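You operate a simulated robot arm through the tools that you are given. There is no shell and no other tool.

The job below is to be done with a simulated two-armed robot. You get a single attempt, and the scene is never put back.

Task
Park the trolley at the wall: rail up, dial to TEST, brake on.
Fine: raise the rail before it rolls; back up to the bumper.

Only the result counts: the job must be done as asked and must still hold three seconds after the hand-in. Knocking over, shifting, dropping, spilling or breaking anything else fails it.

Robot
Two 7-joint arms with two-finger parallel grippers on one trunk that stands fixed in place. Base frame: the origin is at the foot of the trunk, x ahead of it, y to its left, z up; the work surface is at about z = 840. Readings come in mm, degrees, newtons and seconds.
The left shoulder is at [110, 169, 1493], the right one opposite. With the tool pointing down near the work surface each hand reaches from about 400 to 720 mm from the base axis, measured 20 degrees to its own side. Payload 1.57 kg a hand.
The TCP of each hand is the grasp point between the finger pads, 30 mm short of the fingertips. In the tool frame z runs along the fingers and y along their closing line. Largest opening 80 mm; finger width 17, thickness 12; the body of the gripper, 40 by 82 mm, starts 80 mm behind the TCP.
Orientation is that of the tool frame in the base frame, as [roll, pitch, yaw] about the fixed x, y, z axes, in that order (R = Rz(yaw) Ry(pitch) Rx(roll)). With the fingers straight down and closing along the base's y, the tool's x points along the base's -x, its y along +y and its z along -z.

Tools
- The arms move only by the tool drive_tool. It takes "left_series", "right_series" or both (then of equal length, played together; a hand with none holds still); each is a list that holds one entry, the list of rows, each a list of 6 numbers: the shift along the tool's x, y, z in units of 30 mm (1.0 is 30 mm), then the turn, a rotation vector about the tool's x, y, z in units of 4 degrees (1.0 is 4 degrees). In form: [[[dx, dy, dz, wx, wy, wz], ...]]. A call has 1 to 20 rows; each row shifts and turns the commanded pose from where the row before left it, along the tool's axes as they then stand. "left_gripper" and "right_gripper" are, for a hand that has rows, the closure, from 0 (fully open) to 1 (shut), set as the call begins (left out, the last holds). A call with a number of a shift or a turn outside -1 to 1 is refused whole. A row lasts 0.2 s, in which the tool goes at most 50 mm and 8.6 degrees; a call with a longer step from one row to the next is refused whole, and so is a gripper value outside its range. Where a pose cannot be reached the arm comes as near as it can. A force on the tool above 60 N (or 10 N above the force at the start of the call, whichever is more), or a blocked arm, ends the call early, and 0.2 s more pass. The fingers move at their own pace (about 72 mm/s each) and stop on an object; they squeeze with about 26 N. The grip force told is the motor's: it shows also when the fingers shut on nothing. Time passes only in rows, and 0.2 s behind the last, so rows that do not move let the fingers close. The reply holds the time, the measured pose of the TCP, the force on the tool along the base axes, the opening and the grip force, in the units named above and with some noise, with the torque about the TCP (base axes, N m) and any sound that the robot's microphone picked up.
- Cameras (640 x 400 px; columns grow to the right, rows downward): "scene" is now at [142.6, -18.6, 1668.3]; the picture's right is [-0.41, -0.91, 0.00], its down [-0.78, 0.35, -0.51] and it looks along [0.47, -0.21, -0.86] (base axes); focal length 364 px, centre (320, 200). "left" rides on the left gripper at [72, 7, -122] in its tool frame; the picture's right is [-0.09, 1.00, 0.00], its down [-0.84, -0.08, -0.54] and it looks along [-0.54, -0.05, 0.84] (tool axes); focal length 238 px, centre (320, 200). "right" rides on the right gripper at [72, -7, -122] in its tool frame; the picture's right is [0.09, 1.00, 0.00], its down [-0.84, 0.08, -0.54] and it looks along [-0.54, 0.05, 0.84] (tool axes); focal length 238 px, centre (320, 200). There is no depth. A picture from a camera that has moved, and an enlarged one, comes with that camera's place and axes in the base frame and with its lens. The place of the scene camera against the robot may be out by one fixed shift of up to 12 mm in any direction.
- get_image(camera): a new picture of that camera. No time passes.
- slide_trunk(by): slides the trunk up (or, below 0, down) by that many mm; the arms and the scene camera ride with it, the base frame stays. It gives what a move gives, with no picture.
- aim_head(pan, tilt): turns the head with the scene camera to pan (to the left, within 86 degrees either way) and tilt (down, from -29 to 69), counted from straight ahead of the robot. It gives what a move gives.
- enlarge(camera, box): a new picture of the part [left, top, right, bottom] of that camera's present view, enlarged. No time passes.
- job_done(): hands the job in; it is judged then, once.

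Places have to be worked out from the pictures, the camera data and where the tool is seen. Open the grippers and draw the arms clear of the work before you hand the job in, unless the task says otherwise.

The tools are called after ">>>" as a command line: name --argument value ..., lists and objects as JSON in quotes. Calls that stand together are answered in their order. drive_tool: Moves the arms, as the interface text tells. Its arguments: {"type":"object","properties":{"left_series":{"type":"array"},"left_gripper":{"type":"number"},"right_series":{"type":"array"},"right_gripper":{"type":"number"}},"required":[]} The other tools are called the same way: slide_trunk (by) slides the trunk up or down; aim_head (pan, tilt) turns the head that bears the scene camera; get_image (camera) takes a picture; enlarge (camera, box) takes an enlarged picture of a part of a camera's view; job_done () hands the job in.

At the start:

```text
time_s: 0.0
left_position: [703.8, 100.9, 1110.8]
left_tcp_rot: [180.0, 0.1, -179.9]
left_wrist_force: [-0.1, -1.1, -0.4]
left_moment: [-0.02, 0.0, 0.01]
left_finger_gap: 80.2
left_grasp_force: 0.0
right_position: [542.1, -461.9, 1033.9]
right_tcp_rot: [179.9, 0.1, 180.0]
right_wrist_force: [-0.2, -0.7, -0.5]
right_moment: [-0.01, 0.03, -0.03]
right_finger_gap: 80.0
right_grasp_force: 0.0
trunk travel left (down, up): [-807.0, 83.0]
head pan, tilt: [-24.2, 59.2]
```

scene: 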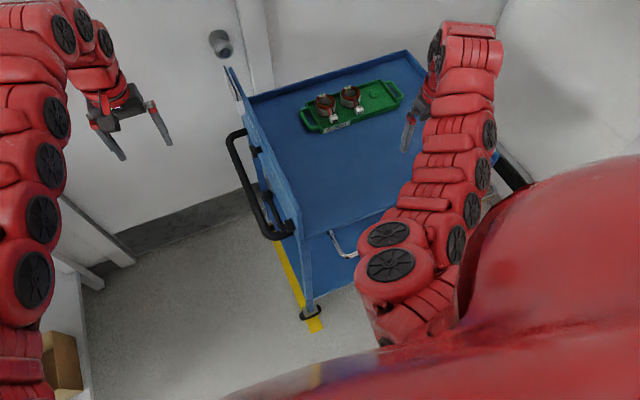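
right: 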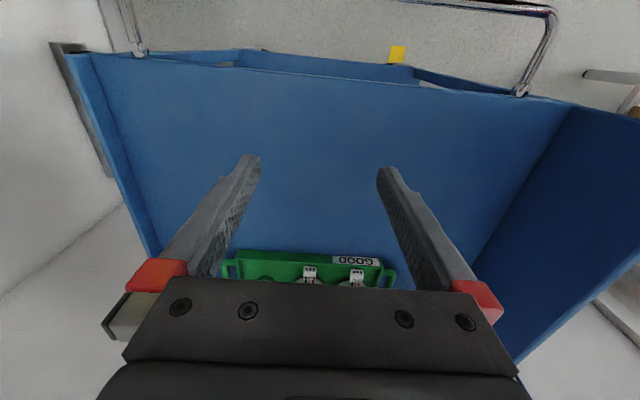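
left: 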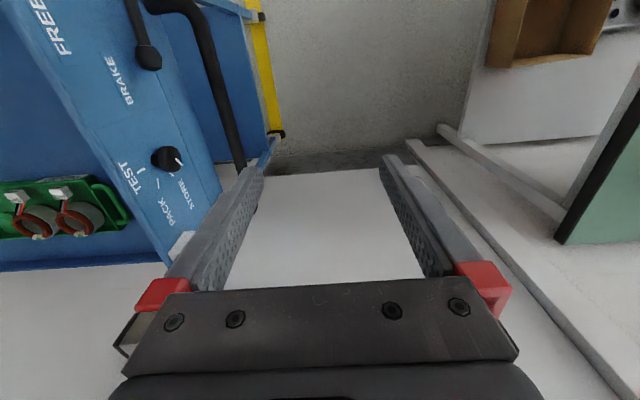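

The views show a blue trolley with a tray, a lever marked FREE/BRAKE, a dial marked TEST/PACK/STORE and a chrome rail hanging low on the near side. I'll enlarge the views to learn the details before moving.

>>> enlarge --camera "left" --box '[0, 0, 290, 260]'

>>> enlarge --camera "scene" --box '[200, 20, 540, 340]'

>>> enlarge --camera "right" --box '[0, 0, 640, 300]'

```text
1.54 times, centred on (145, 130) of left
camera zoom: at [633.3, 108.1, 1232.4], right [0.09, 1.0, 0.0], down [0.84, -0.08, 0.54], along [0.54, -0.05, -0.84], focal length 367 px, centre (589, 308)
```

zoom: 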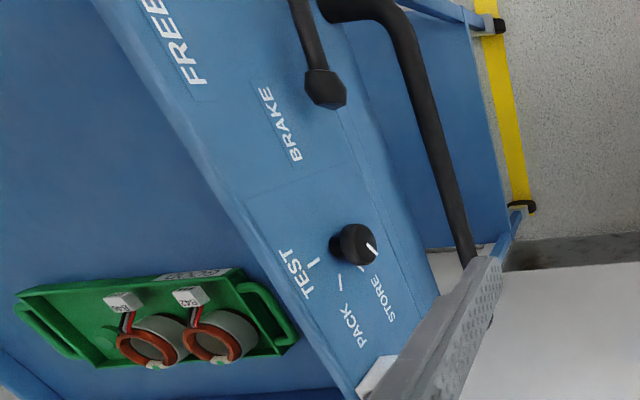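

```text
1.25 times, centred on (370, 180) of scene
camera zoom: at [142.6, -18.6, 1668.3], right [-0.41, -0.91, 0.0], down [-0.78, 0.35, -0.51], along [0.47, -0.21, -0.86], focal length 456 px, centre (258, 225)
```

zoom: 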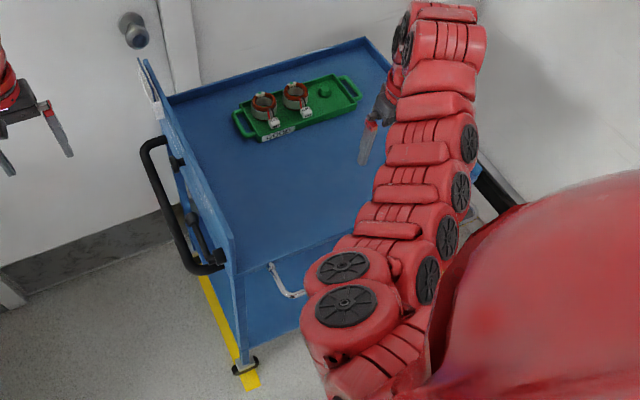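

```text
1.00 times, centred on (320, 150) of right (not enlarged: the box is as wide or as high as the picture)
camera zoom: at [470.3, -469.4, 1156.4], right [-0.09, 1.0, 0.0], down [0.84, 0.08, 0.54], along [0.54, 0.05, -0.84], focal length 238 px, centre (320, 250)
```

zoom: 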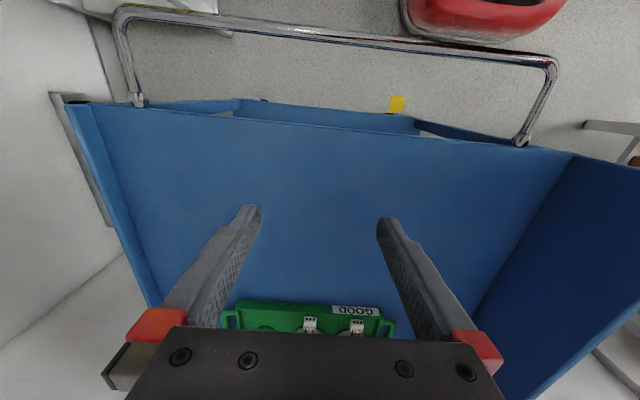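

The trolley deck seems to span about x 520–1030, y −150 to −715, with its handle end at the left. I'll turn the head to look at the surroundings and find the wall and the bumper.

>>> aim_head --pan -50 --tilt 45

>>> get_image --camera "scene"

>>> aim_head --pan 0 --tilt 45

>>> get_image --camera "scene"

>>> aim_head --pan 45 --tilt 45

>>> get_image --camera "scene"

```text
time_s: 0.9
left_position: [704.4, 100.0, 1110.9]
left_tcp_rot: [-179.9, 0.0, -179.8]
left_wrist_force: [-0.1, 0.1, -0.5]
left_moment: [0.01, -0.02, 0.06]
left_finger_gap: 79.9
left_grasp_force: 0.0
right_position: [540.8, -462.9, 1034.5]
right_tcp_rot: [180.0, 0.0, -180.0]
right_wrist_force: [0.5, 0.4, 0.1]
right_moment: [-0.02, -0.01, 0.03]
right_finger_gap: 79.9
right_grasp_force: 0.0
trunk travel left (down, up): [-807.0, 83.0]
head pan, tilt: [-50.0, 45.0]
```

```text
taken
camera scene: at [133.4, -53.1, 1686.8], right [-0.77, -0.64, 0.0], down [-0.46, 0.54, -0.71], along [0.45, -0.54, -0.71], focal length 364 px, centre (320, 200)
```

scene: 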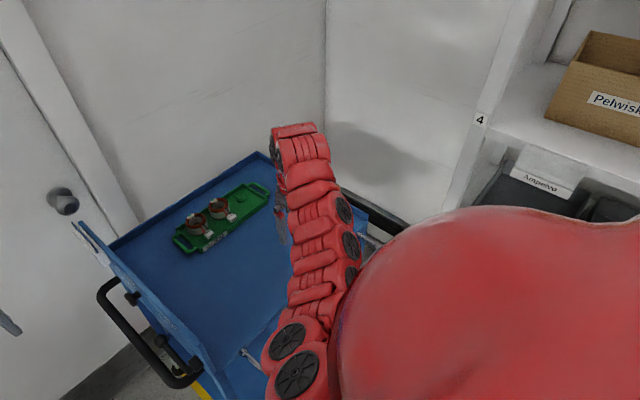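

```text
time_s: 2.1
left_position: [704.3, 101.1, 1111.2]
left_tcp_rot: [-180.0, 0.0, -179.9]
left_wrist_force: [-0.1, -0.3, 0.2]
left_moment: [0.0, 0.03, -0.02]
left_finger_gap: 80.0
left_grasp_force: 0.0
right_position: [540.2, -462.7, 1034.6]
right_tcp_rot: [180.0, 0.0, -180.0]
right_wrist_force: [-0.5, -0.1, -0.7]
right_moment: [-0.02, 0.0, 0.05]
right_finger_gap: 80.1
right_grasp_force: 0.1
trunk travel left (down, up): [-807.0, 83.0]
head pan, tilt: [0.0, 45.0]
```

```text
taken
camera scene: at [162.4, 9.0, 1686.8], right [0.0, -1.0, 0.0], down [-0.71, 0.0, -0.71], along [0.71, 0.0, -0.71], focal length 364 px, centre (320, 200)
```

scene: 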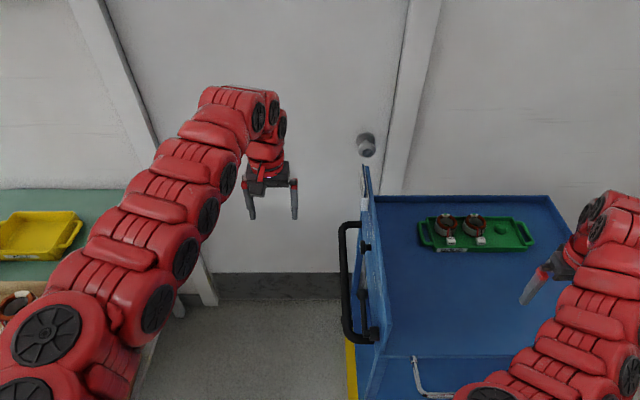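

```text
time_s: 3.2
left_position: [705.9, 100.2, 1111.8]
left_tcp_rot: [-180.0, -0.1, -179.9]
left_wrist_force: [-0.2, 0.5, -0.1]
left_moment: [-0.02, 0.02, 0.01]
left_finger_gap: 79.9
left_grasp_force: 0.1
right_position: [541.6, -461.4, 1034.2]
right_tcp_rot: [-179.9, 0.0, 180.0]
right_wrist_force: [0.2, -0.2, 0.2]
right_moment: [-0.01, -0.04, -0.01]
right_finger_gap: 80.1
right_grasp_force: 0.0
trunk travel left (down, up): [-807.0, 83.0]
head pan, tilt: [45.0, 45.0]
```

```text
taken
camera scene: at [138.6, 66.6, 1686.9], right [0.71, -0.71, 0.0], down [-0.5, -0.5, -0.71], along [0.5, 0.5, -0.71], focal length 364 px, centre (320, 200)
```

scene: 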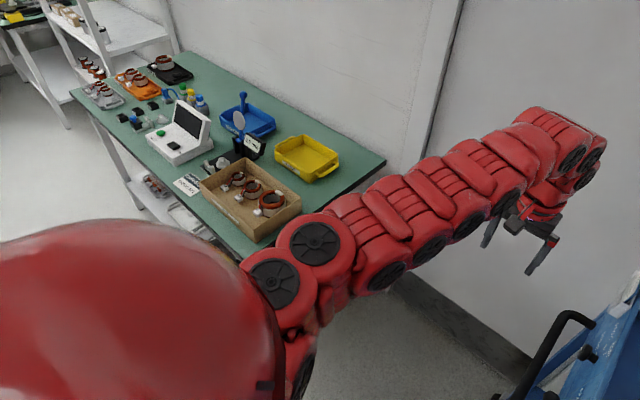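

The trolley's control panel faces left (+y), and the black bumper strip is on the right-hand wall. I'll turn the left hand to point at the panel (toward −y), so that its camera looks at it squarely.

>>> drive_tool --left_series '[[[0, 0.3, 0, 1, 0, 0], [0, 0.3, 0, 1, 0, 0], [0, 0.3, 0, 1, 0, 0], [0, 0.3, 0, 1, 0, 0], [0, 0.3, 0, 1, 0, 0], [0, 0, 0, 1, 0, 0], [0, 0, 0, 1, 0, 0], [0, 0, 0, 1, 0, 0], [0, 0, 0, 1, 0, 0], [0, 0, 0, 1, 0, 0], [0, 0, 0, 1, 0, 0], [0, 0, 0, 1, 0, 0], [0, 0, 0, 1, 0, 0], [0, 0, 0, 1, 0, 0], [0, 0, 0, 1, 0, 0], [0, 0, 0, 1, 0, 0], [0, 0, 0, 1, 0, 0], [0, 0, 0, 1, 0, 0], [0, 0, 0, 1, 0, 0], [0, 0, 0, 1, 0, 0]]]'

>>> get_image --camera "left"

>>> aim_head --pan -10 --tilt 50

>>> get_image --camera "scene"

```text
time_s: 7.4
left_position: [641.7, 141.2, 1093.1]
left_tcp_rot: [-103.8, 0.0, 179.9]
left_wrist_force: [0.0, 0.2, 0.0]
left_moment: [0.02, 0.0, -0.01]
left_finger_gap: 79.9
left_grasp_force: 0.2
left hand out of reach, approached as far as the arm can: row 12, 14, 15, 16, 17, 18, 20
right_position: [540.4, -460.2, 1035.6]
right_tcp_rot: [-179.9, 0.1, -180.0]
right_wrist_force: [-0.4, -0.3, -0.6]
right_moment: [0.03, 0.01, 0.02]
right_finger_gap: 80.1
right_grasp_force: 0.0
trunk travel left (down, up): [-807.0, 83.0]
head pan, tilt: [45.0, 45.0]
```

```text
taken
camera left: at [571.1, 261.5, 1115.0], right [0.09, 0.24, -0.97], down [0.84, 0.51, 0.21], along [0.54, -0.83, -0.15], focal length 238 px, centre (320, 200)
```

left: 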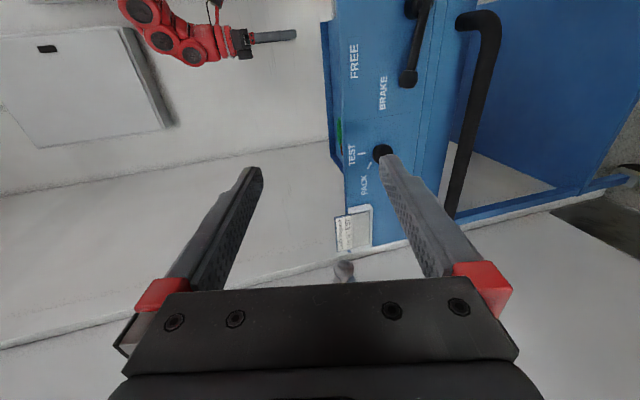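

```text
time_s: 8.6
left_position: [642.9, 140.9, 1092.9]
left_tcp_rot: [-103.9, -0.1, -180.0]
left_wrist_force: [0.5, 0.0, 0.3]
left_moment: [-0.02, -0.03, 0.01]
left_finger_gap: 80.1
left_grasp_force: 0.0
right_position: [541.7, -460.8, 1034.0]
right_tcp_rot: [-180.0, 0.0, 180.0]
right_wrist_force: [-0.3, -0.4, -0.8]
right_moment: [0.02, -0.04, 0.03]
right_finger_gap: 80.2
right_grasp_force: 0.0
trunk travel left (down, up): [-807.0, 83.0]
head pan, tilt: [-10.0, 50.0]
```

```text
taken
camera scene: at [156.9, -4.2, 1679.9], right [-0.17, -0.98, 0.0], down [-0.75, 0.13, -0.64], along [0.63, -0.11, -0.77], focal length 364 px, centre (320, 200)
```

scene: 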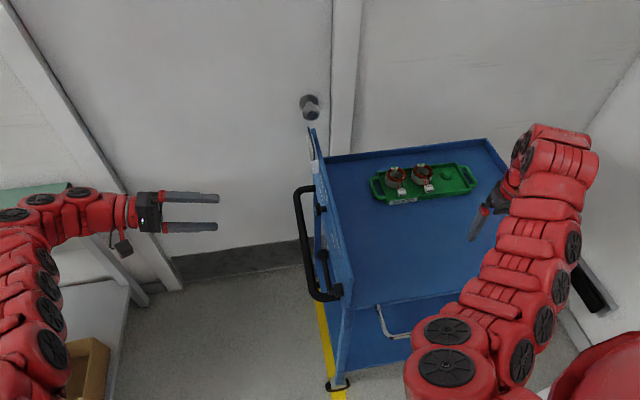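

The panel is now visible, though the arm reached its limit. I'll enlarge the panel in both cameras.

>>> enlarge --camera "left" --box '[310, 0, 510, 260]'

>>> enlarge --camera "scene" --box '[270, 110, 420, 400]'

>>> enlarge --camera "scene" --box '[460, 110, 640, 330]'

```text
1.54 times, centred on (410, 130) of left
camera zoom: at [572.0, 260.8, 1115.3], right [0.09, 0.24, -0.97], down [0.84, 0.51, 0.21], along [0.54, -0.83, -0.15], focal length 367 px, centre (182, 308)
```

zoom: 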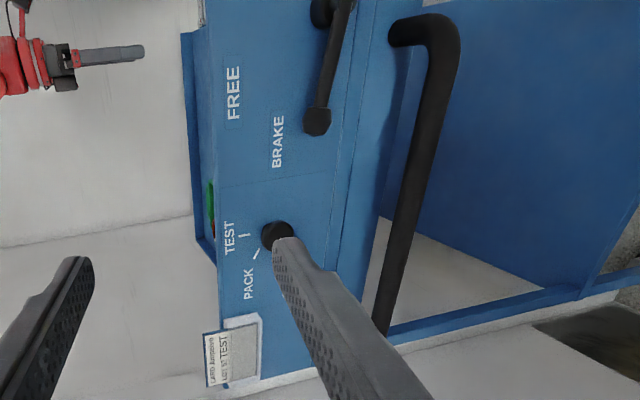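

```text
1.38 times, centred on (345, 255) of scene
camera zoom: at [156.9, -4.2, 1679.9], right [-0.17, -0.98, 0.0], down [-0.75, 0.13, -0.64], along [0.63, -0.11, -0.77], focal length 503 px, centre (286, 124)
```

zoom: 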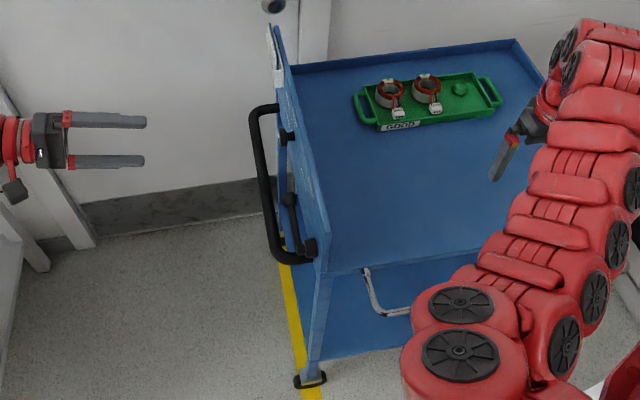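

```text
1.82 times, centred on (550, 220) of scene
camera zoom: at [156.9, -4.2, 1679.9], right [-0.17, -0.98, 0.0], down [-0.75, 0.13, -0.64], along [0.63, -0.11, -0.77], focal length 663 px, centre (-98, 164)
```

zoom: 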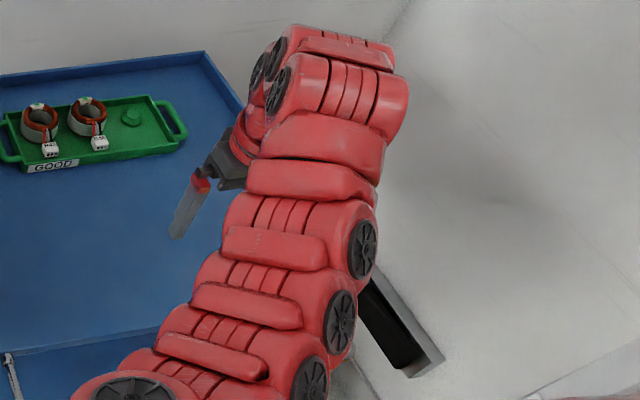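

Triangulating: the lever knob is near (625, −104, 892), the dial near (746, −121, 920), the handle bar near y −64, z 794, and the rail's hinge line near x 498, z 830 with its bar near x 420. I'll draw the right hand back over the rail and yaw it so the fingers close along x and its camera looks toward the right wall.

>>> drive_tool --right_series '[[[1, 0, 0, 0, 0, 1], [1, 0, 0, 0, 0, 1], [0.93, 0.07, 0, 0, 0, 1], [0.9, 0.1, 0, 0, 0, 1], [0, 0, 0, 0, 0, 1], [0, 0, 0, 0, 0, 1], [0, 0, 0, 0, 0, 1], [0, 0, 0, 0, 0, 1], [0, 0, 0, 0, 0, 1], [0, 0, 0, 0, 0, 1], [0, 0, 0, 0, 0, 1], [0, 0, 0, 0, 0, 1], [0, 0, 0, 0, 0, 1], [0, 0, 0, 0, 0, 1], [0, 0, 0, 0, 0, 1], [0, 0, 0, 0, 0, 1], [0, 0, 0, 0, 0, 1], [0, 0, 0, 0, 0, 1], [0, 0, 0, 0, 0, 1], [0, 0, 0, 0, 0, 1]]]'

>>> get_image --camera "right"

>>> aim_head --pan -40 --tilt 55

>>> get_image --camera "scene"

```text
time_s: 12.8
left_position: [642.9, 141.2, 1093.5]
left_tcp_rot: [-104.0, 0.0, -179.9]
left_wrist_force: [-1.0, 0.1, 0.5]
left_moment: [-0.04, 0.03, 0.0]
left_finger_gap: 80.2
left_grasp_force: 0.1
right_position: [446.6, -447.0, 993.3]
right_tcp_rot: [179.9, 0.0, 99.9]
right_wrist_force: [1.3, -0.3, -0.4]
right_moment: [0.0, 0.01, -0.01]
right_finger_gap: 80.0
right_grasp_force: 0.0
right hand out of reach, approached as far as the arm can: row 1, 2, 3, 4
trunk travel left (down, up): [-807.0, 83.0]
head pan, tilt: [-10.0, 50.0]
```

```text
taken
camera right: at [429.4, -377.4, 1116.8], right [0.97, 0.26, 0.0], down [0.22, -0.81, 0.54], along [0.14, -0.52, -0.84], focal length 238 px, centre (320, 200)
```

right: 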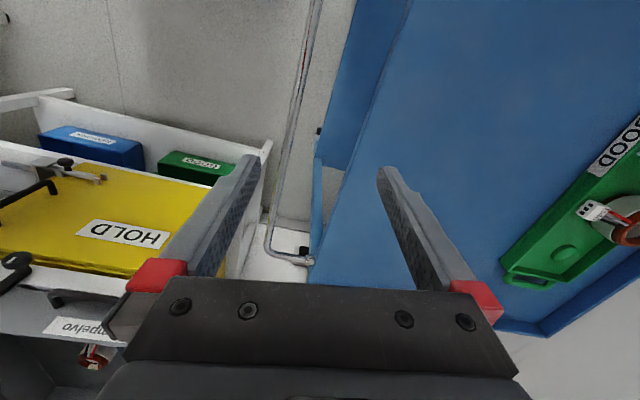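

```text
time_s: 13.8
left_position: [643.8, 140.8, 1093.7]
left_tcp_rot: [-103.9, 0.1, -179.9]
left_wrist_force: [1.0, 0.4, 0.5]
left_moment: [0.0, 0.01, 0.01]
left_finger_gap: 79.8
left_grasp_force: 0.0
right_position: [447.1, -446.1, 995.1]
right_tcp_rot: [179.8, 0.0, 99.9]
right_wrist_force: [0.4, -0.1, 0.2]
right_moment: [0.01, -0.01, -0.01]
right_finger_gap: 80.4
right_grasp_force: 0.0
trunk travel left (down, up): [-807.0, 83.0]
head pan, tilt: [-40.0, 55.0]
```

```text
taken
camera scene: at [136.3, -37.1, 1673.4], right [-0.64, -0.77, 0.0], down [-0.63, 0.53, -0.57], along [0.44, -0.37, -0.82], focal length 364 px, centre (320, 200)
```

scene: 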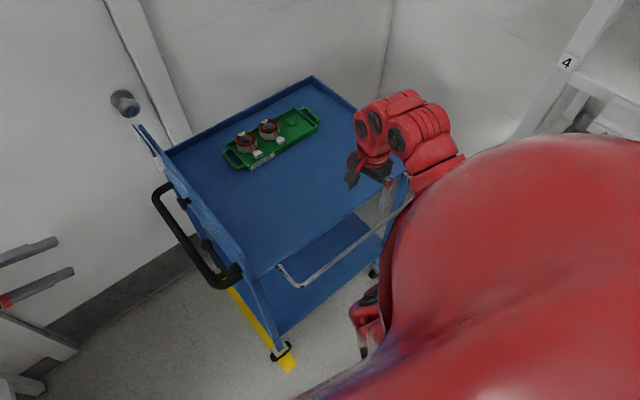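

The rail bar runs along y at about x 418, from y −209 to −666, at about z 830, sticking out horizontally toward me. I'll finish the yaw to 90°, centre over the bar and look again.

>>> drive_tool --right_series '[[[0, -0.3, 0, 0, 0, 0.83], [0, -0.3, 0, 0, 0, 0.83], [0, -0.3, 0, 0, 0, 0.83], [0, 0, 0, 0, 0, 0]]]'

>>> get_image --camera "right"

>>> enlarge --camera "scene" --box '[260, 160, 420, 340]'

```text
time_s: 14.8
left_position: [644.7, 140.3, 1093.8]
left_tcp_rot: [-103.8, 0.0, -179.9]
left_wrist_force: [-0.7, 0.0, 0.2]
left_moment: [-0.05, 0.02, -0.01]
left_finger_gap: 79.7
left_grasp_force: 0.1
right_position: [421.5, -448.3, 994.1]
right_tcp_rot: [179.7, 0.0, 90.0]
right_wrist_force: [-0.5, -0.7, 0.6]
right_moment: [-0.01, -0.02, -0.04]
right_finger_gap: 80.2
right_grasp_force: 0.0
trunk travel left (down, up): [-807.0, 83.0]
head pan, tilt: [-40.0, 55.0]
```

```text
taken
camera right: at [415.1, -378.4, 1116.2], right [1.0, 0.09, 0.0], down [0.07, -0.84, 0.54], along [0.05, -0.54, -0.84], focal length 238 px, centre (320, 200)
```

right: 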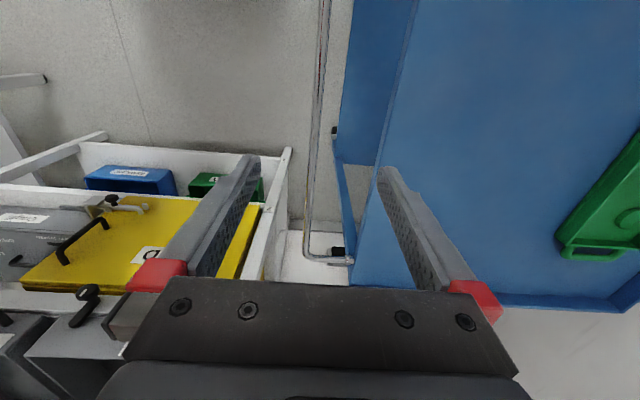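

```text
2.22 times, centred on (340, 250) of scene
camera zoom: at [136.4, -37.1, 1673.4], right [-0.64, -0.77, 0.0], down [-0.63, 0.53, -0.57], along [0.44, -0.37, -0.82], focal length 810 px, centre (276, 89)
```

zoom: 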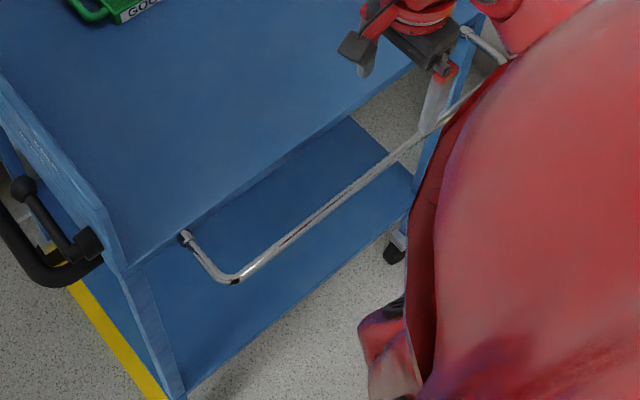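

The bar lies midway between the open fingers at x≈420. I'll lower the hand toward the bar, then check the view.

>>> drive_tool --right_series '[[[0, 0, 0.9, 0, 0, 0], [0, 0, 0.9, 0, 0, 0], [0, 0, 0.9, 0, 0, 0], [0, 0, 0.9, 0, 0, 0], [0, 0, 0.9, 0, 0, 0]]]'

>>> get_image --camera "right"

>>> enlarge --camera "scene" --box '[260, 160, 420, 340]'

```text
time_s: 16.0
left_position: [642.9, 140.2, 1093.5]
left_tcp_rot: [-104.0, 0.1, -179.8]
left_wrist_force: [-0.5, -0.3, 0.6]
left_moment: [-0.01, 0.01, 0.0]
left_finger_gap: 79.9
left_grasp_force: 0.1
right_position: [421.8, -448.1, 859.1]
right_tcp_rot: [179.8, 0.0, 90.0]
right_wrist_force: [-0.3, -0.2, -0.6]
right_moment: [0.02, -0.03, -0.01]
right_finger_gap: 80.0
right_grasp_force: 0.0
trunk travel left (down, up): [-807.0, 83.0]
head pan, tilt: [-40.0, 55.0]
```

```text
taken
camera right: at [415.2, -377.8, 982.4], right [1.0, 0.09, 0.0], down [0.08, -0.84, 0.54], along [0.05, -0.54, -0.84], focal length 238 px, centre (320, 200)
```

right: 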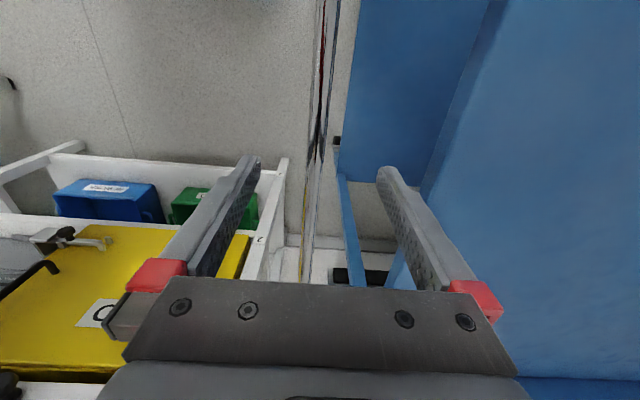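

```text
2.22 times, centred on (340, 250) of scene
camera zoom: at [136.5, -37.1, 1673.4], right [-0.64, -0.77, 0.0], down [-0.63, 0.53, -0.57], along [0.44, -0.37, -0.82], focal length 810 px, centre (276, 89)
```

zoom: 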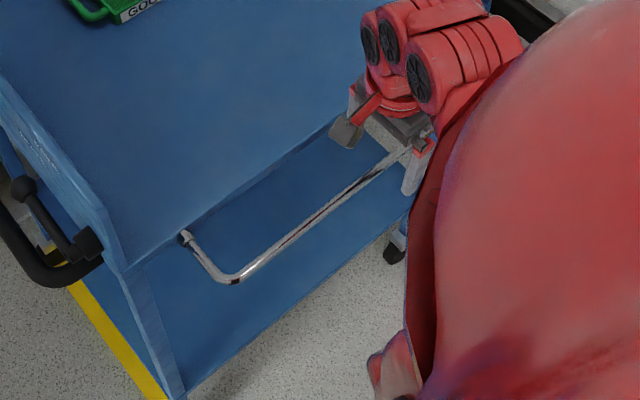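

The bar is inside the open fingers. I'll go down another 24 mm and close on the bar.

>>> drive_tool --right_series '[[[0, 0, 0.4, 0, 0, 0], [0, 0, 0.4, 0, 0, 0]]]'

>>> drive_tool --right_series '[[[0, 0, 0, 0, 0, 0], [0, 0, 0, 0, 0, 0], [0, 0, 0, 0, 0, 0], [0, 0, 0, 0, 0, 0]]]' --right_gripper 1

>>> get_image --camera "right"

>>> enlarge --camera "scene" --box '[260, 160, 420, 340]'

```text
time_s: 16.6
left_position: [642.6, 140.4, 1093.8]
left_tcp_rot: [-104.0, 0.1, -179.9]
left_wrist_force: [0.1, 0.6, 0.4]
left_moment: [0.0, -0.01, 0.0]
left_finger_gap: 79.9
left_grasp_force: 0.0
right_position: [421.3, -449.7, 834.9]
right_tcp_rot: [-180.0, 0.0, 90.1]
right_wrist_force: [0.1, 0.2, 0.1]
right_moment: [0.0, -0.02, 0.0]
right_finger_gap: 80.1
right_grasp_force: 0.1
trunk travel left (down, up): [-807.0, 83.0]
head pan, tilt: [-40.0, 55.0]
```

```text
time_s: 17.6
left_position: [641.1, 140.9, 1094.4]
left_tcp_rot: [-103.9, 0.1, -179.9]
left_wrist_force: [0.0, 0.0, -0.5]
left_moment: [0.01, 0.01, -0.03]
left_finger_gap: 80.0
left_grasp_force: 0.0
right_position: [416.9, -449.5, 835.6]
right_tcp_rot: [-180.0, 0.0, 89.8]
right_wrist_force: [-15.6, 3.4, -2.6]
right_moment: [-0.26, 0.06, 0.03]
right_finger_gap: 11.6
right_grasp_force: 28.8
trunk travel left (down, up): [-807.0, 83.0]
head pan, tilt: [-40.0, 55.0]
```

```text
taken
camera right: at [411.9, -378.0, 958.4], right [1.0, 0.09, 0.0], down [0.08, -0.84, 0.54], along [0.05, -0.54, -0.84], focal length 238 px, centre (320, 200)
```

right: 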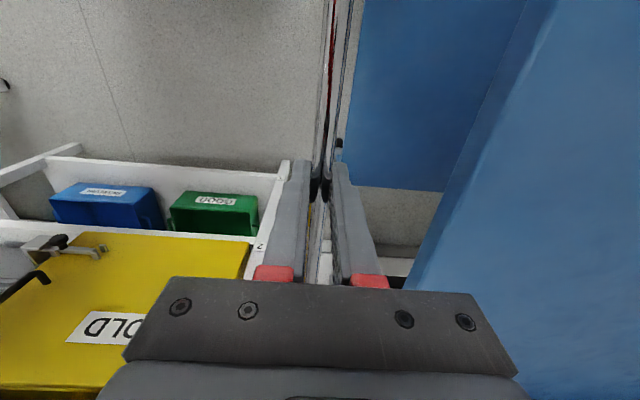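

```text
2.22 times, centred on (340, 250) of scene
camera zoom: at [133.7, -36.9, 1673.6], right [-0.64, -0.77, 0.0], down [-0.63, 0.53, -0.57], along [0.44, -0.37, -0.82], focal length 810 px, centre (276, 89)
```

zoom: 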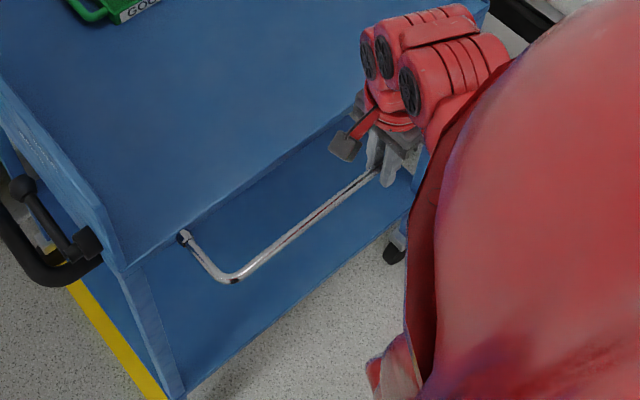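

I have the bar (11.6 mm gap), with some side pull that says the bar is a few mm nearer me. I'll lift it along an arc about the hinge line (x≈497), the first 30° to start, reading forces.

>>> drive_tool --right_series '[[[0, -0.12, 0, 0, 0, 0], [0, 0.04, -0.463, 0, 0, 0], [0, 0.12, -0.45, 0, 0, 0], [0, 0.197, -0.42, 0, 0, 0]]]'

>>> get_image --camera "right"

>>> enlarge --camera "scene" --box '[260, 160, 420, 340]'

```text
time_s: 18.6
left_position: [641.9, 140.0, 1094.4]
left_tcp_rot: [-103.8, 0.1, -179.9]
left_wrist_force: [-0.1, -0.4, 0.3]
left_moment: [0.0, 0.01, 0.04]
left_finger_gap: 80.0
left_grasp_force: 0.0
right_position: [429.6, -448.8, 877.2]
right_tcp_rot: [179.7, 0.0, 90.1]
right_wrist_force: [-2.3, -1.0, -1.2]
right_moment: [-0.21, -0.03, -0.02]
right_finger_gap: 11.7
right_grasp_force: 28.9
trunk travel left (down, up): [-807.0, 83.0]
head pan, tilt: [-40.0, 55.0]
```

```text
taken
camera right: at [422.9, -377.9, 999.0], right [1.0, 0.09, 0.0], down [0.08, -0.84, 0.54], along [0.05, -0.54, -0.84], focal length 238 px, centre (320, 200)
```

right: 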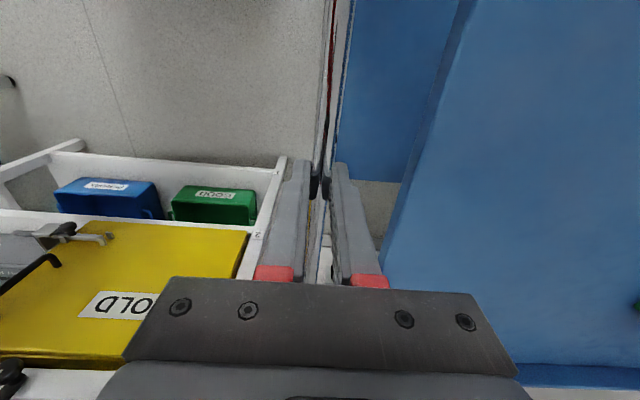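

```text
2.22 times, centred on (340, 250) of scene
camera zoom: at [135.8, -38.0, 1673.5], right [-0.64, -0.77, 0.0], down [-0.63, 0.53, -0.57], along [0.44, -0.37, -0.82], focal length 810 px, centre (276, 89)
```

zoom: 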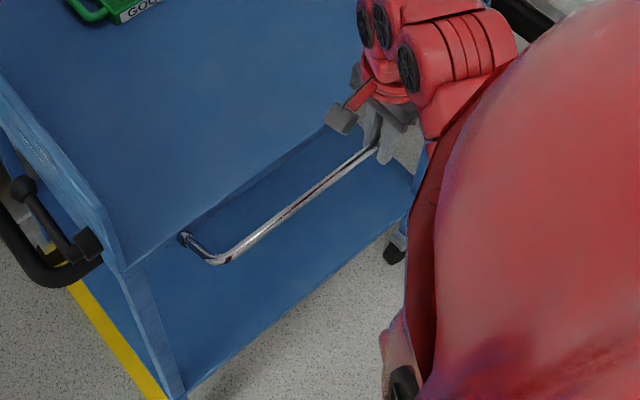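

The rail rises smoothly with little force. I'll carry on along the arc to about 80°.

>>> drive_tool --right_series '[[[0, 0.267, -0.38, 0, 0, 0], [0, 0.33, -0.33, 0, 0, 0], [0, 0.38, -0.267, 0, 0, 0], [0, 0.42, -0.197, 0, 0, 0]]]'

>>> get_image --camera "right"

>>> enlarge --camera "scene" --box '[260, 160, 420, 340]'

```text
time_s: 19.6
left_position: [643.2, 140.2, 1093.9]
left_tcp_rot: [-103.9, 0.1, -179.8]
left_wrist_force: [-0.1, 0.4, -0.5]
left_moment: [-0.02, 0.0, 0.01]
left_finger_gap: 80.2
left_grasp_force: 0.0
right_position: [469.4, -449.2, 910.6]
right_tcp_rot: [179.8, 0.0, 90.1]
right_wrist_force: [1.0, 0.6, -3.6]
right_moment: [0.09, 0.01, -0.01]
right_finger_gap: 11.6
right_grasp_force: 29.0
trunk travel left (down, up): [-807.0, 83.0]
head pan, tilt: [-40.0, 55.0]
```

```text
taken
camera right: at [465.0, -378.0, 1033.4], right [1.0, 0.09, 0.0], down [0.08, -0.84, 0.54], along [0.05, -0.54, -0.84], focal length 238 px, centre (320, 200)
```

right: 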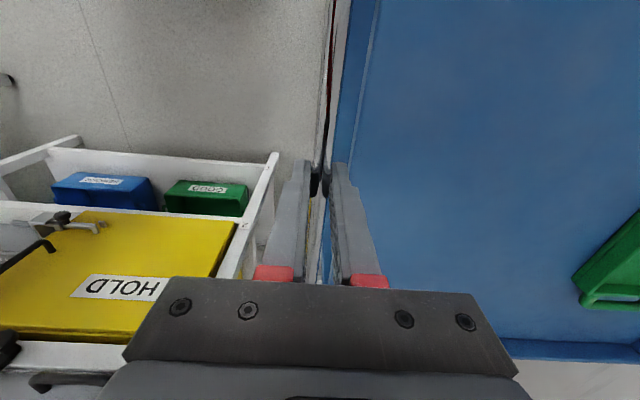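

```text
2.22 times, centred on (340, 250) of scene
camera zoom: at [136.8, -37.0, 1673.4], right [-0.64, -0.77, 0.0], down [-0.63, 0.53, -0.57], along [0.44, -0.37, -0.82], focal length 810 px, centre (276, 89)
```

zoom: 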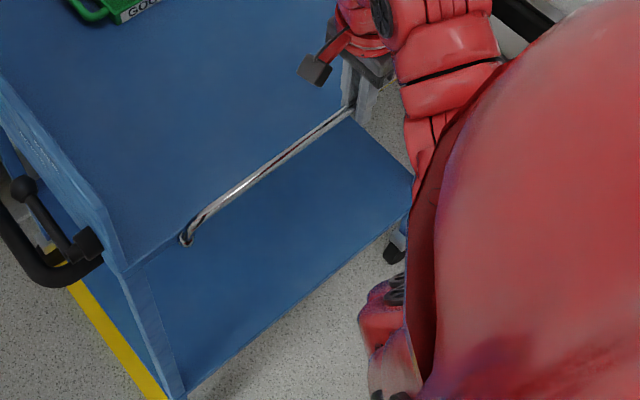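

The rail is near 70°. I'll continue through vertical until it meets its stop or clicks.

>>> drive_tool --right_series '[[[0, 0.22, -0.07, 0, 0, 0], [0, 0.225, -0.05, 0, 0, 0], [0, 0.23, -0.03, 0, 0, 0], [0, 0.23, -0.01, 0, 0, 0]]]'

>>> enlarge --camera "scene" --box '[260, 160, 420, 340]'

```text
time_s: 20.6
left_position: [641.2, 139.5, 1094.6]
left_tcp_rot: [-103.9, 0.1, -180.0]
left_wrist_force: [0.2, -0.9, 0.3]
left_moment: [-0.01, 0.01, 0.02]
left_finger_gap: 79.9
left_grasp_force: 0.1
right_position: [492.3, -450.0, 913.8]
right_tcp_rot: [-179.8, -0.1, 89.8]
right_wrist_force: [-23.6, 5.9, -10.7]
right_moment: [0.2, 0.16, 0.12]
right_finger_gap: 11.7
right_grasp_force: 29.6
trunk travel left (down, up): [-807.0, 83.0]
head pan, tilt: [-40.0, 55.0]
```

```text
2.22 times, centred on (340, 250) of scene
camera zoom: at [132.5, -37.6, 1673.5], right [-0.64, -0.77, 0.0], down [-0.63, 0.53, -0.57], along [0.44, -0.37, -0.82], focal length 810 px, centre (276, 89)
```

zoom: 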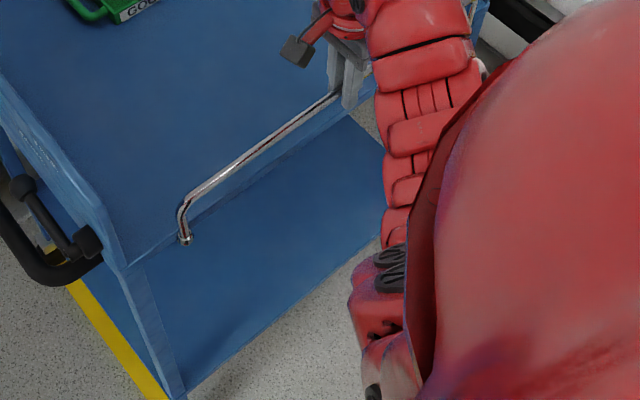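

There's now a −24 N reaction in x, so the rail has probably met its upright stop at x≈492. I'll nudge a few mm further, easing down, to check that it's a real stop and listen for a latch.

>>> drive_tool --right_series '[[[0, 0.08, 0.1, 0, 0, 0], [0, 0.08, 0.05, 0, 0, 0]]]'

>>> enlarge --camera "scene" --box '[260, 160, 420, 340]'

```text
time_s: 21.2
left_position: [636.5, 141.1, 1098.1]
left_tcp_rot: [-103.9, 0.4, -179.9]
left_wrist_force: [0.2, 0.1, 0.8]
left_moment: [-0.02, 0.0, 0.0]
left_finger_gap: 79.8
left_grasp_force: 0.1
right_position: [493.5, -451.1, 914.7]
right_tcp_rot: [-180.0, 0.2, 89.6]
right_wrist_force: [-56.8, 1.0, 16.4]
right_moment: [-0.02, 0.52, 0.05]
right_finger_gap: 11.8
right_grasp_force: 29.0
trunk travel left (down, up): [-807.0, 83.0]
head pan, tilt: [-40.0, 55.0]
```

```text
2.22 times, centred on (340, 250) of scene
camera zoom: at [123.5, -35.6, 1674.9], right [-0.64, -0.77, 0.0], down [-0.62, 0.53, -0.58], along [0.44, -0.37, -0.82], focal length 810 px, centre (276, 89)
```

zoom: 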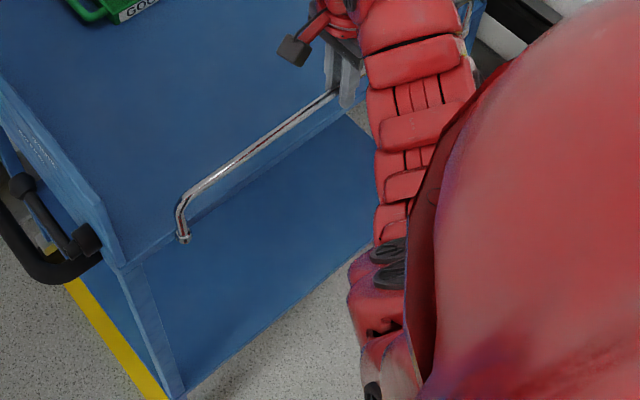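

A hard stop: 57 N with no further movement. I'll ease back to unload the rail and see whether it stays put.

>>> drive_tool --right_series '[[[0, -0.12, -0.05, 0, 0, 0], [0, -0.1, -0.04, 0, 0, 0], [0, 0, 0, 0, 0, 0]]]'

```text
time_s: 22.0
left_position: [638.9, 140.6, 1095.8]
left_tcp_rot: [-104.0, 0.3, -179.9]
left_wrist_force: [0.2, -0.2, -0.3]
left_moment: [0.0, -0.02, 0.05]
left_finger_gap: 80.0
left_grasp_force: 0.0
right_position: [491.8, -449.8, 914.9]
right_tcp_rot: [179.7, 0.1, 90.0]
right_wrist_force: [-38.3, -3.2, -5.0]
right_moment: [-0.64, 0.25, 0.01]
right_finger_gap: 11.4
right_grasp_force: 29.0
trunk travel left (down, up): [-807.0, 83.0]
head pan, tilt: [-40.0, 55.0]
```

Still 38 N of preload; I'll ease back further toward zero.

>>> drive_tool --right_series '[[[0, -0.1, 0, 0, 0, 0], [0, -0.1, 0, 0, 0, 0], [0, 0, 0, 0, 0, 0]]]'

```text
time_s: 22.8
left_position: [642.8, 141.3, 1093.9]
left_tcp_rot: [-104.0, 0.1, -179.9]
left_wrist_force: [0.1, -1.2, -0.1]
left_moment: [0.02, 0.01, 0.0]
left_finger_gap: 79.9
left_grasp_force: 0.1
right_position: [492.0, -448.7, 915.1]
right_tcp_rot: [179.6, 0.0, 90.2]
right_wrist_force: [-5.8, -2.4, 0.7]
right_moment: [-0.32, -0.05, -0.04]
right_finger_gap: 11.7
right_grasp_force: 29.5
trunk travel left (down, up): [-807.0, 83.0]
head pan, tilt: [-40.0, 55.0]
```

Near zero now, at x≈492. I'll open the fingers a little (about 26 mm) so they could still catch the rail, and see if it stands.

>>> drive_tool --right_series '[[[0, 0, 0, 0, 0, 0], [0, 0, 0, 0, 0, 0], [0, 0, 0, 0, 0, 0], [0, 0, 0, 0, 0, 0]]]' --right_gripper 0.67

>>> get_image --camera "right"

>>> enlarge --camera "scene" --box '[260, 160, 420, 340]'

```text
time_s: 23.8
left_position: [643.2, 141.3, 1094.5]
left_tcp_rot: [-103.8, 0.2, -179.8]
left_wrist_force: [0.2, 0.8, 0.2]
left_moment: [-0.01, 0.0, 0.0]
left_finger_gap: 79.9
left_grasp_force: 0.1
right_position: [491.4, -449.4, 913.5]
right_tcp_rot: [179.8, 0.0, 90.1]
right_wrist_force: [-0.2, -0.2, 0.5]
right_moment: [0.01, -0.03, 0.02]
right_finger_gap: 26.4
right_grasp_force: 0.0
trunk travel left (down, up): [-807.0, 83.0]
head pan, tilt: [-40.0, 55.0]
```

```text
taken
camera right: at [483.9, -378.3, 1036.3], right [1.0, 0.09, 0.0], down [0.08, -0.84, 0.54], along [0.05, -0.54, -0.84], focal length 238 px, centre (320, 200)
```

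right: 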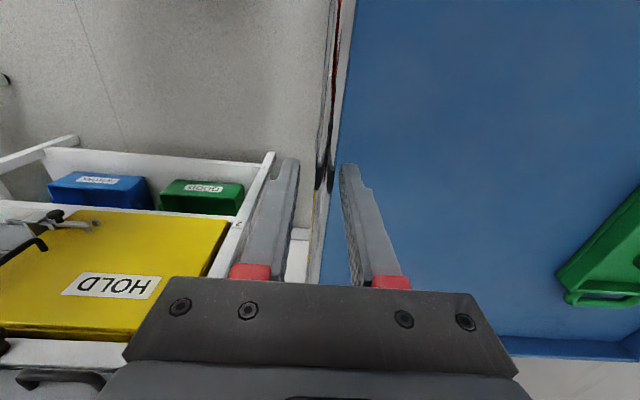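

```text
2.22 times, centred on (340, 250) of scene
camera zoom: at [136.0, -37.2, 1673.5], right [-0.64, -0.77, 0.0], down [-0.63, 0.53, -0.57], along [0.44, -0.37, -0.82], focal length 810 px, centre (276, 89)
```

zoom: 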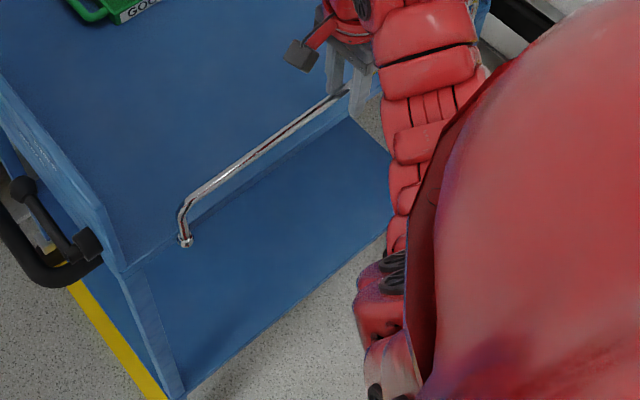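

The rail stands by itself with zero force. I'll open fully, rise clear by 180 mm and look again.

>>> drive_tool --right_series '[[[0, 0, 0, 0, 0, 0], [0, 0, 0, 0, 0, 0], [0, 0, -1, 0, 0, 0], [0, 0, -1, 0, 0, 0], [0, 0, -1, 0, 0, 0], [0, 0, -1, 0, 0, 0], [0, 0, -1, 0, 0, 0], [0, 0, -1, 0, 0, 0]]]' --right_gripper 0

>>> get_image --camera "right"

>>> get_image --camera "scene"

```text
time_s: 25.6
left_position: [643.8, 139.7, 1093.2]
left_tcp_rot: [-103.9, -0.1, -179.9]
left_wrist_force: [0.4, 0.1, 0.3]
left_moment: [0.02, 0.0, 0.0]
left_finger_gap: 80.1
left_grasp_force: 0.0
right_position: [505.6, -459.4, 1009.8]
right_tcp_rot: [179.7, 0.0, 90.0]
right_wrist_force: [-0.4, -0.8, -0.5]
right_moment: [-0.04, 0.01, 0.02]
right_finger_gap: 80.0
right_grasp_force: 0.0
right hand out of reach, approached as far as the arm can: row 6, 7, 8
trunk travel left (down, up): [-807.0, 83.0]
head pan, tilt: [-40.0, 55.0]
```

```text
taken
camera right: at [498.8, -388.8, 1131.7], right [1.0, 0.09, 0.0], down [0.08, -0.84, 0.54], along [0.05, -0.54, -0.84], focal length 238 px, centre (320, 200)
```

right: 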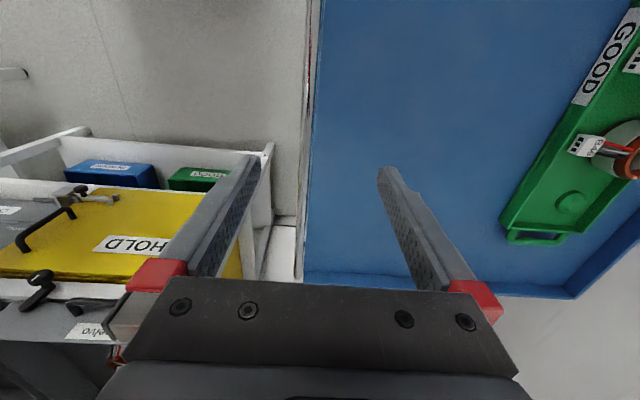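

```text
taken
camera scene: at [136.7, -36.8, 1673.4], right [-0.64, -0.77, 0.0], down [-0.63, 0.53, -0.57], along [0.44, -0.37, -0.82], focal length 364 px, centre (320, 200)
```

scene: 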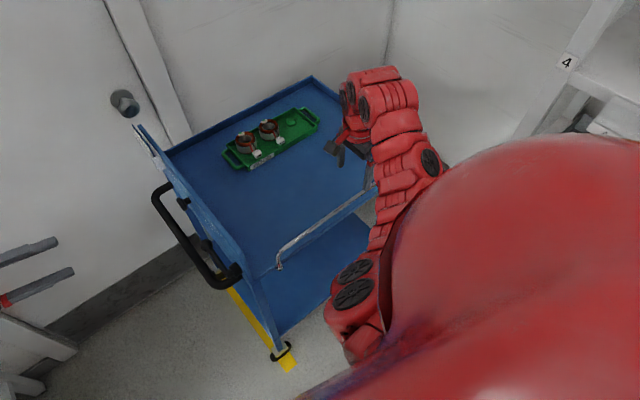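

The rail is up and staying. For the left hand to reach the panel I need the trunk lower, so first I'll tilt the right hand to point forward and raise it well clear of the deck.

>>> drive_tool --right_series '[[[0, 0, 0, -1, 0, 0], [0, 0, 0, -1, 0, 0], [0, 0, 0, -1, 0, 0], [0, 0, 0, -1, 0, 0], [0, 0, 0, -1, 0, 0], [0, 0, 0, -1, 0, 0], [0, 0, 0, -1, 0, 0], [0, 0, 0, -1, 0, 0], [0, 0, 0, -1, 0, 0], [0, 0, 0, -1, 0, 0], [0, 0.556, -0.575, -1, 0, 0], [0, 0.594, -0.535, -1, 0, 0], [0, 0.63, -0.493, -1, 0, 0], [0, 0.663, -0.447, -1, 0, 0], [0, 0.693, -0.4, -1, 0, 0], [0, 0.719, -0.35, -1, 0, 0], [0, 0.742, -0.3, -1, 0, 0], [0, 0.761, -0.247, -1, 0, 0], [0, 0.776, -0.194, -1, 0, 0], [0, 0.788, -0.139, -1, 0, 0]]]'

>>> get_image --camera "scene"

>>> get_image --camera "right"

```text
time_s: 29.8
left_position: [642.9, 140.3, 1093.7]
left_tcp_rot: [-103.9, 0.0, -179.9]
left_wrist_force: [0.4, -1.0, 0.4]
left_moment: [0.0, -0.02, -0.02]
left_finger_gap: 80.0
left_grasp_force: 0.2
right_position: [522.1, -460.9, 1248.8]
right_tcp_rot: [99.9, 0.0, 90.0]
right_wrist_force: [-0.1, -0.3, 0.2]
right_moment: [-0.01, 0.02, 0.01]
right_finger_gap: 79.8
right_grasp_force: 0.1
trunk travel left (down, up): [-807.0, 83.0]
head pan, tilt: [-40.0, 55.0]
```

```text
taken
camera scene: at [136.4, -36.9, 1673.4], right [-0.64, -0.77, 0.0], down [-0.63, 0.53, -0.57], along [0.44, -0.37, -0.82], focal length 364 px, centre (320, 200)
```

scene: 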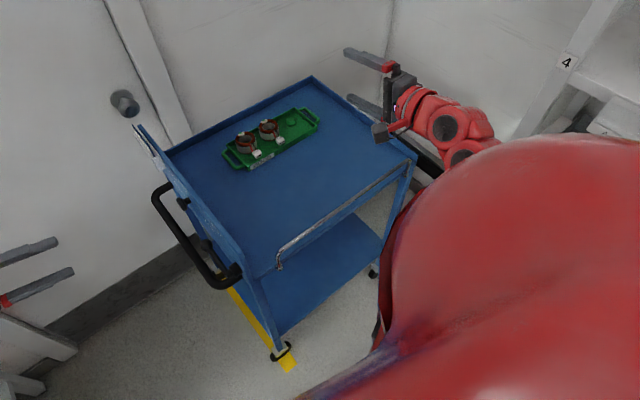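

```text
taken
camera right: at [401.1, -389.5, 1263.9], right [0.17, 0.09, 0.98], down [-0.52, -0.84, 0.17], along [0.84, -0.54, -0.1], focal length 238 px, centre (320, 200)
```

right: 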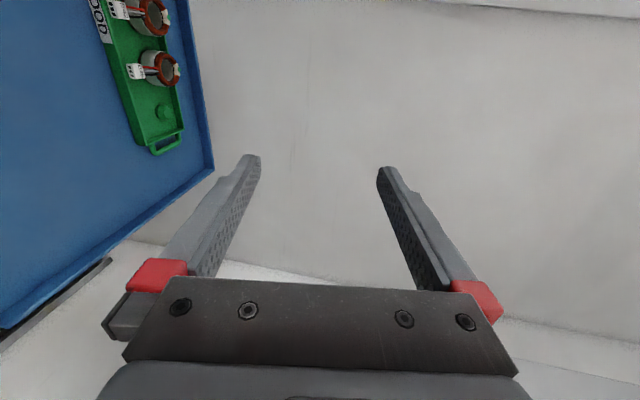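

The rail stands upright across the near side, and the bumper rail is now visible beside the trolley's right edge. I'll zoom in on that gap.

>>> enlarge --camera "scene" --box '[320, 60, 480, 240]'

>>> enlarge --camera "right" --box '[0, 150, 240, 400]'

```text
2.22 times, centred on (400, 150) of scene
camera zoom: at [136.4, -36.9, 1673.4], right [-0.64, -0.77, 0.0], down [-0.63, 0.53, -0.57], along [0.44, -0.37, -0.82], focal length 810 px, centre (142, 311)
```

zoom: 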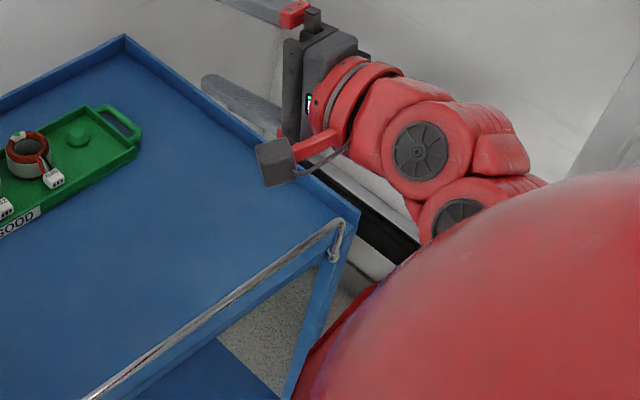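

```text
1.60 times, centred on (120, 275) of right
camera zoom: at [401.1, -389.5, 1263.9], right [0.17, 0.09, 0.98], down [-0.52, -0.84, 0.17], along [0.84, -0.54, -0.1], focal length 381 px, centre (640, 80)
```

zoom: 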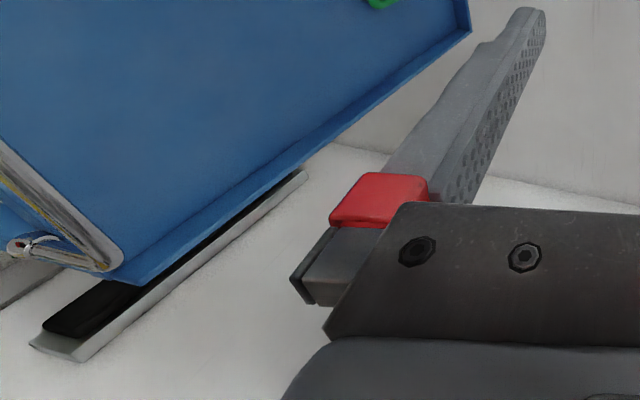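

Triangulating the bumper from three views puts it on the right wall at about y≈−1200 and low (z≈300), so the trolley has roughly 450 mm to roll. I'll lower the trunk 200 mm; both hands stay clear of the trolley at those heights.

>>> slide_trunk --by -200

>>> get_image --camera "left"

>>> get_image --camera "right"

>>> get_image --camera "scene"

```text
time_s: 32.0
left_position: [642.6, 139.8, 894.2]
left_tcp_rot: [-103.9, 0.1, -179.9]
left_wrist_force: [0.8, -0.9, 0.2]
left_moment: [0.02, 0.0, 0.0]
left_finger_gap: 79.9
left_grasp_force: 0.0
right_position: [521.5, -459.6, 1048.1]
right_tcp_rot: [100.0, 0.0, 90.1]
right_wrist_force: [0.7, -0.5, -0.2]
right_moment: [-0.03, -0.01, 0.05]
right_finger_gap: 80.0
right_grasp_force: 0.0
trunk travel left (down, up): [-607.0, 283.0]
head pan, tilt: [-40.0, 55.0]
```

```text
taken
camera left: at [571.7, 260.9, 915.4], right [0.09, 0.24, -0.97], down [0.84, 0.51, 0.21], along [0.54, -0.83, -0.15], focal length 238 px, centre (320, 200)
```

left: 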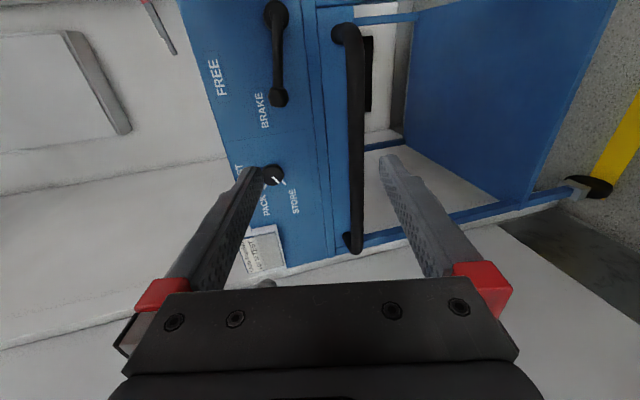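

```text
taken
camera right: at [400.9, -389.5, 1063.9], right [0.17, 0.09, 0.98], down [-0.52, -0.84, 0.17], along [0.84, -0.54, -0.1], focal length 238 px, centre (320, 200)
```

right: 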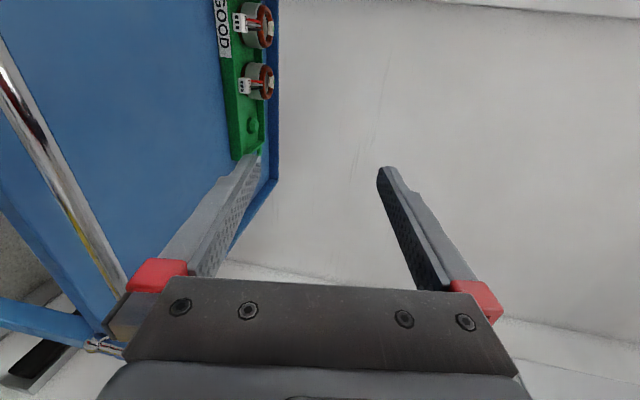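

```text
taken
camera scene: at [136.0, -37.2, 1473.5], right [-0.64, -0.77, 0.0], down [-0.63, 0.53, -0.57], along [0.44, -0.37, -0.82], focal length 364 px, centre (320, 200)
```

scene: 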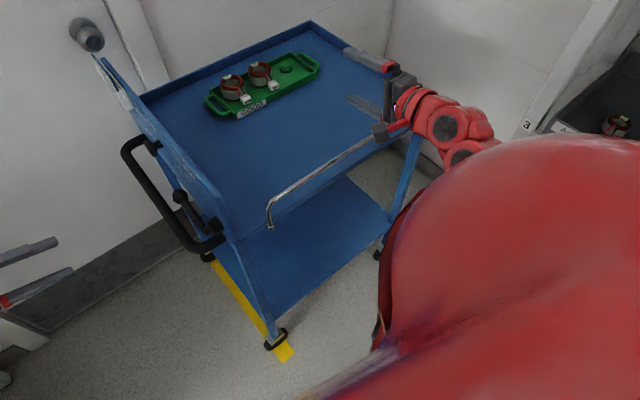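

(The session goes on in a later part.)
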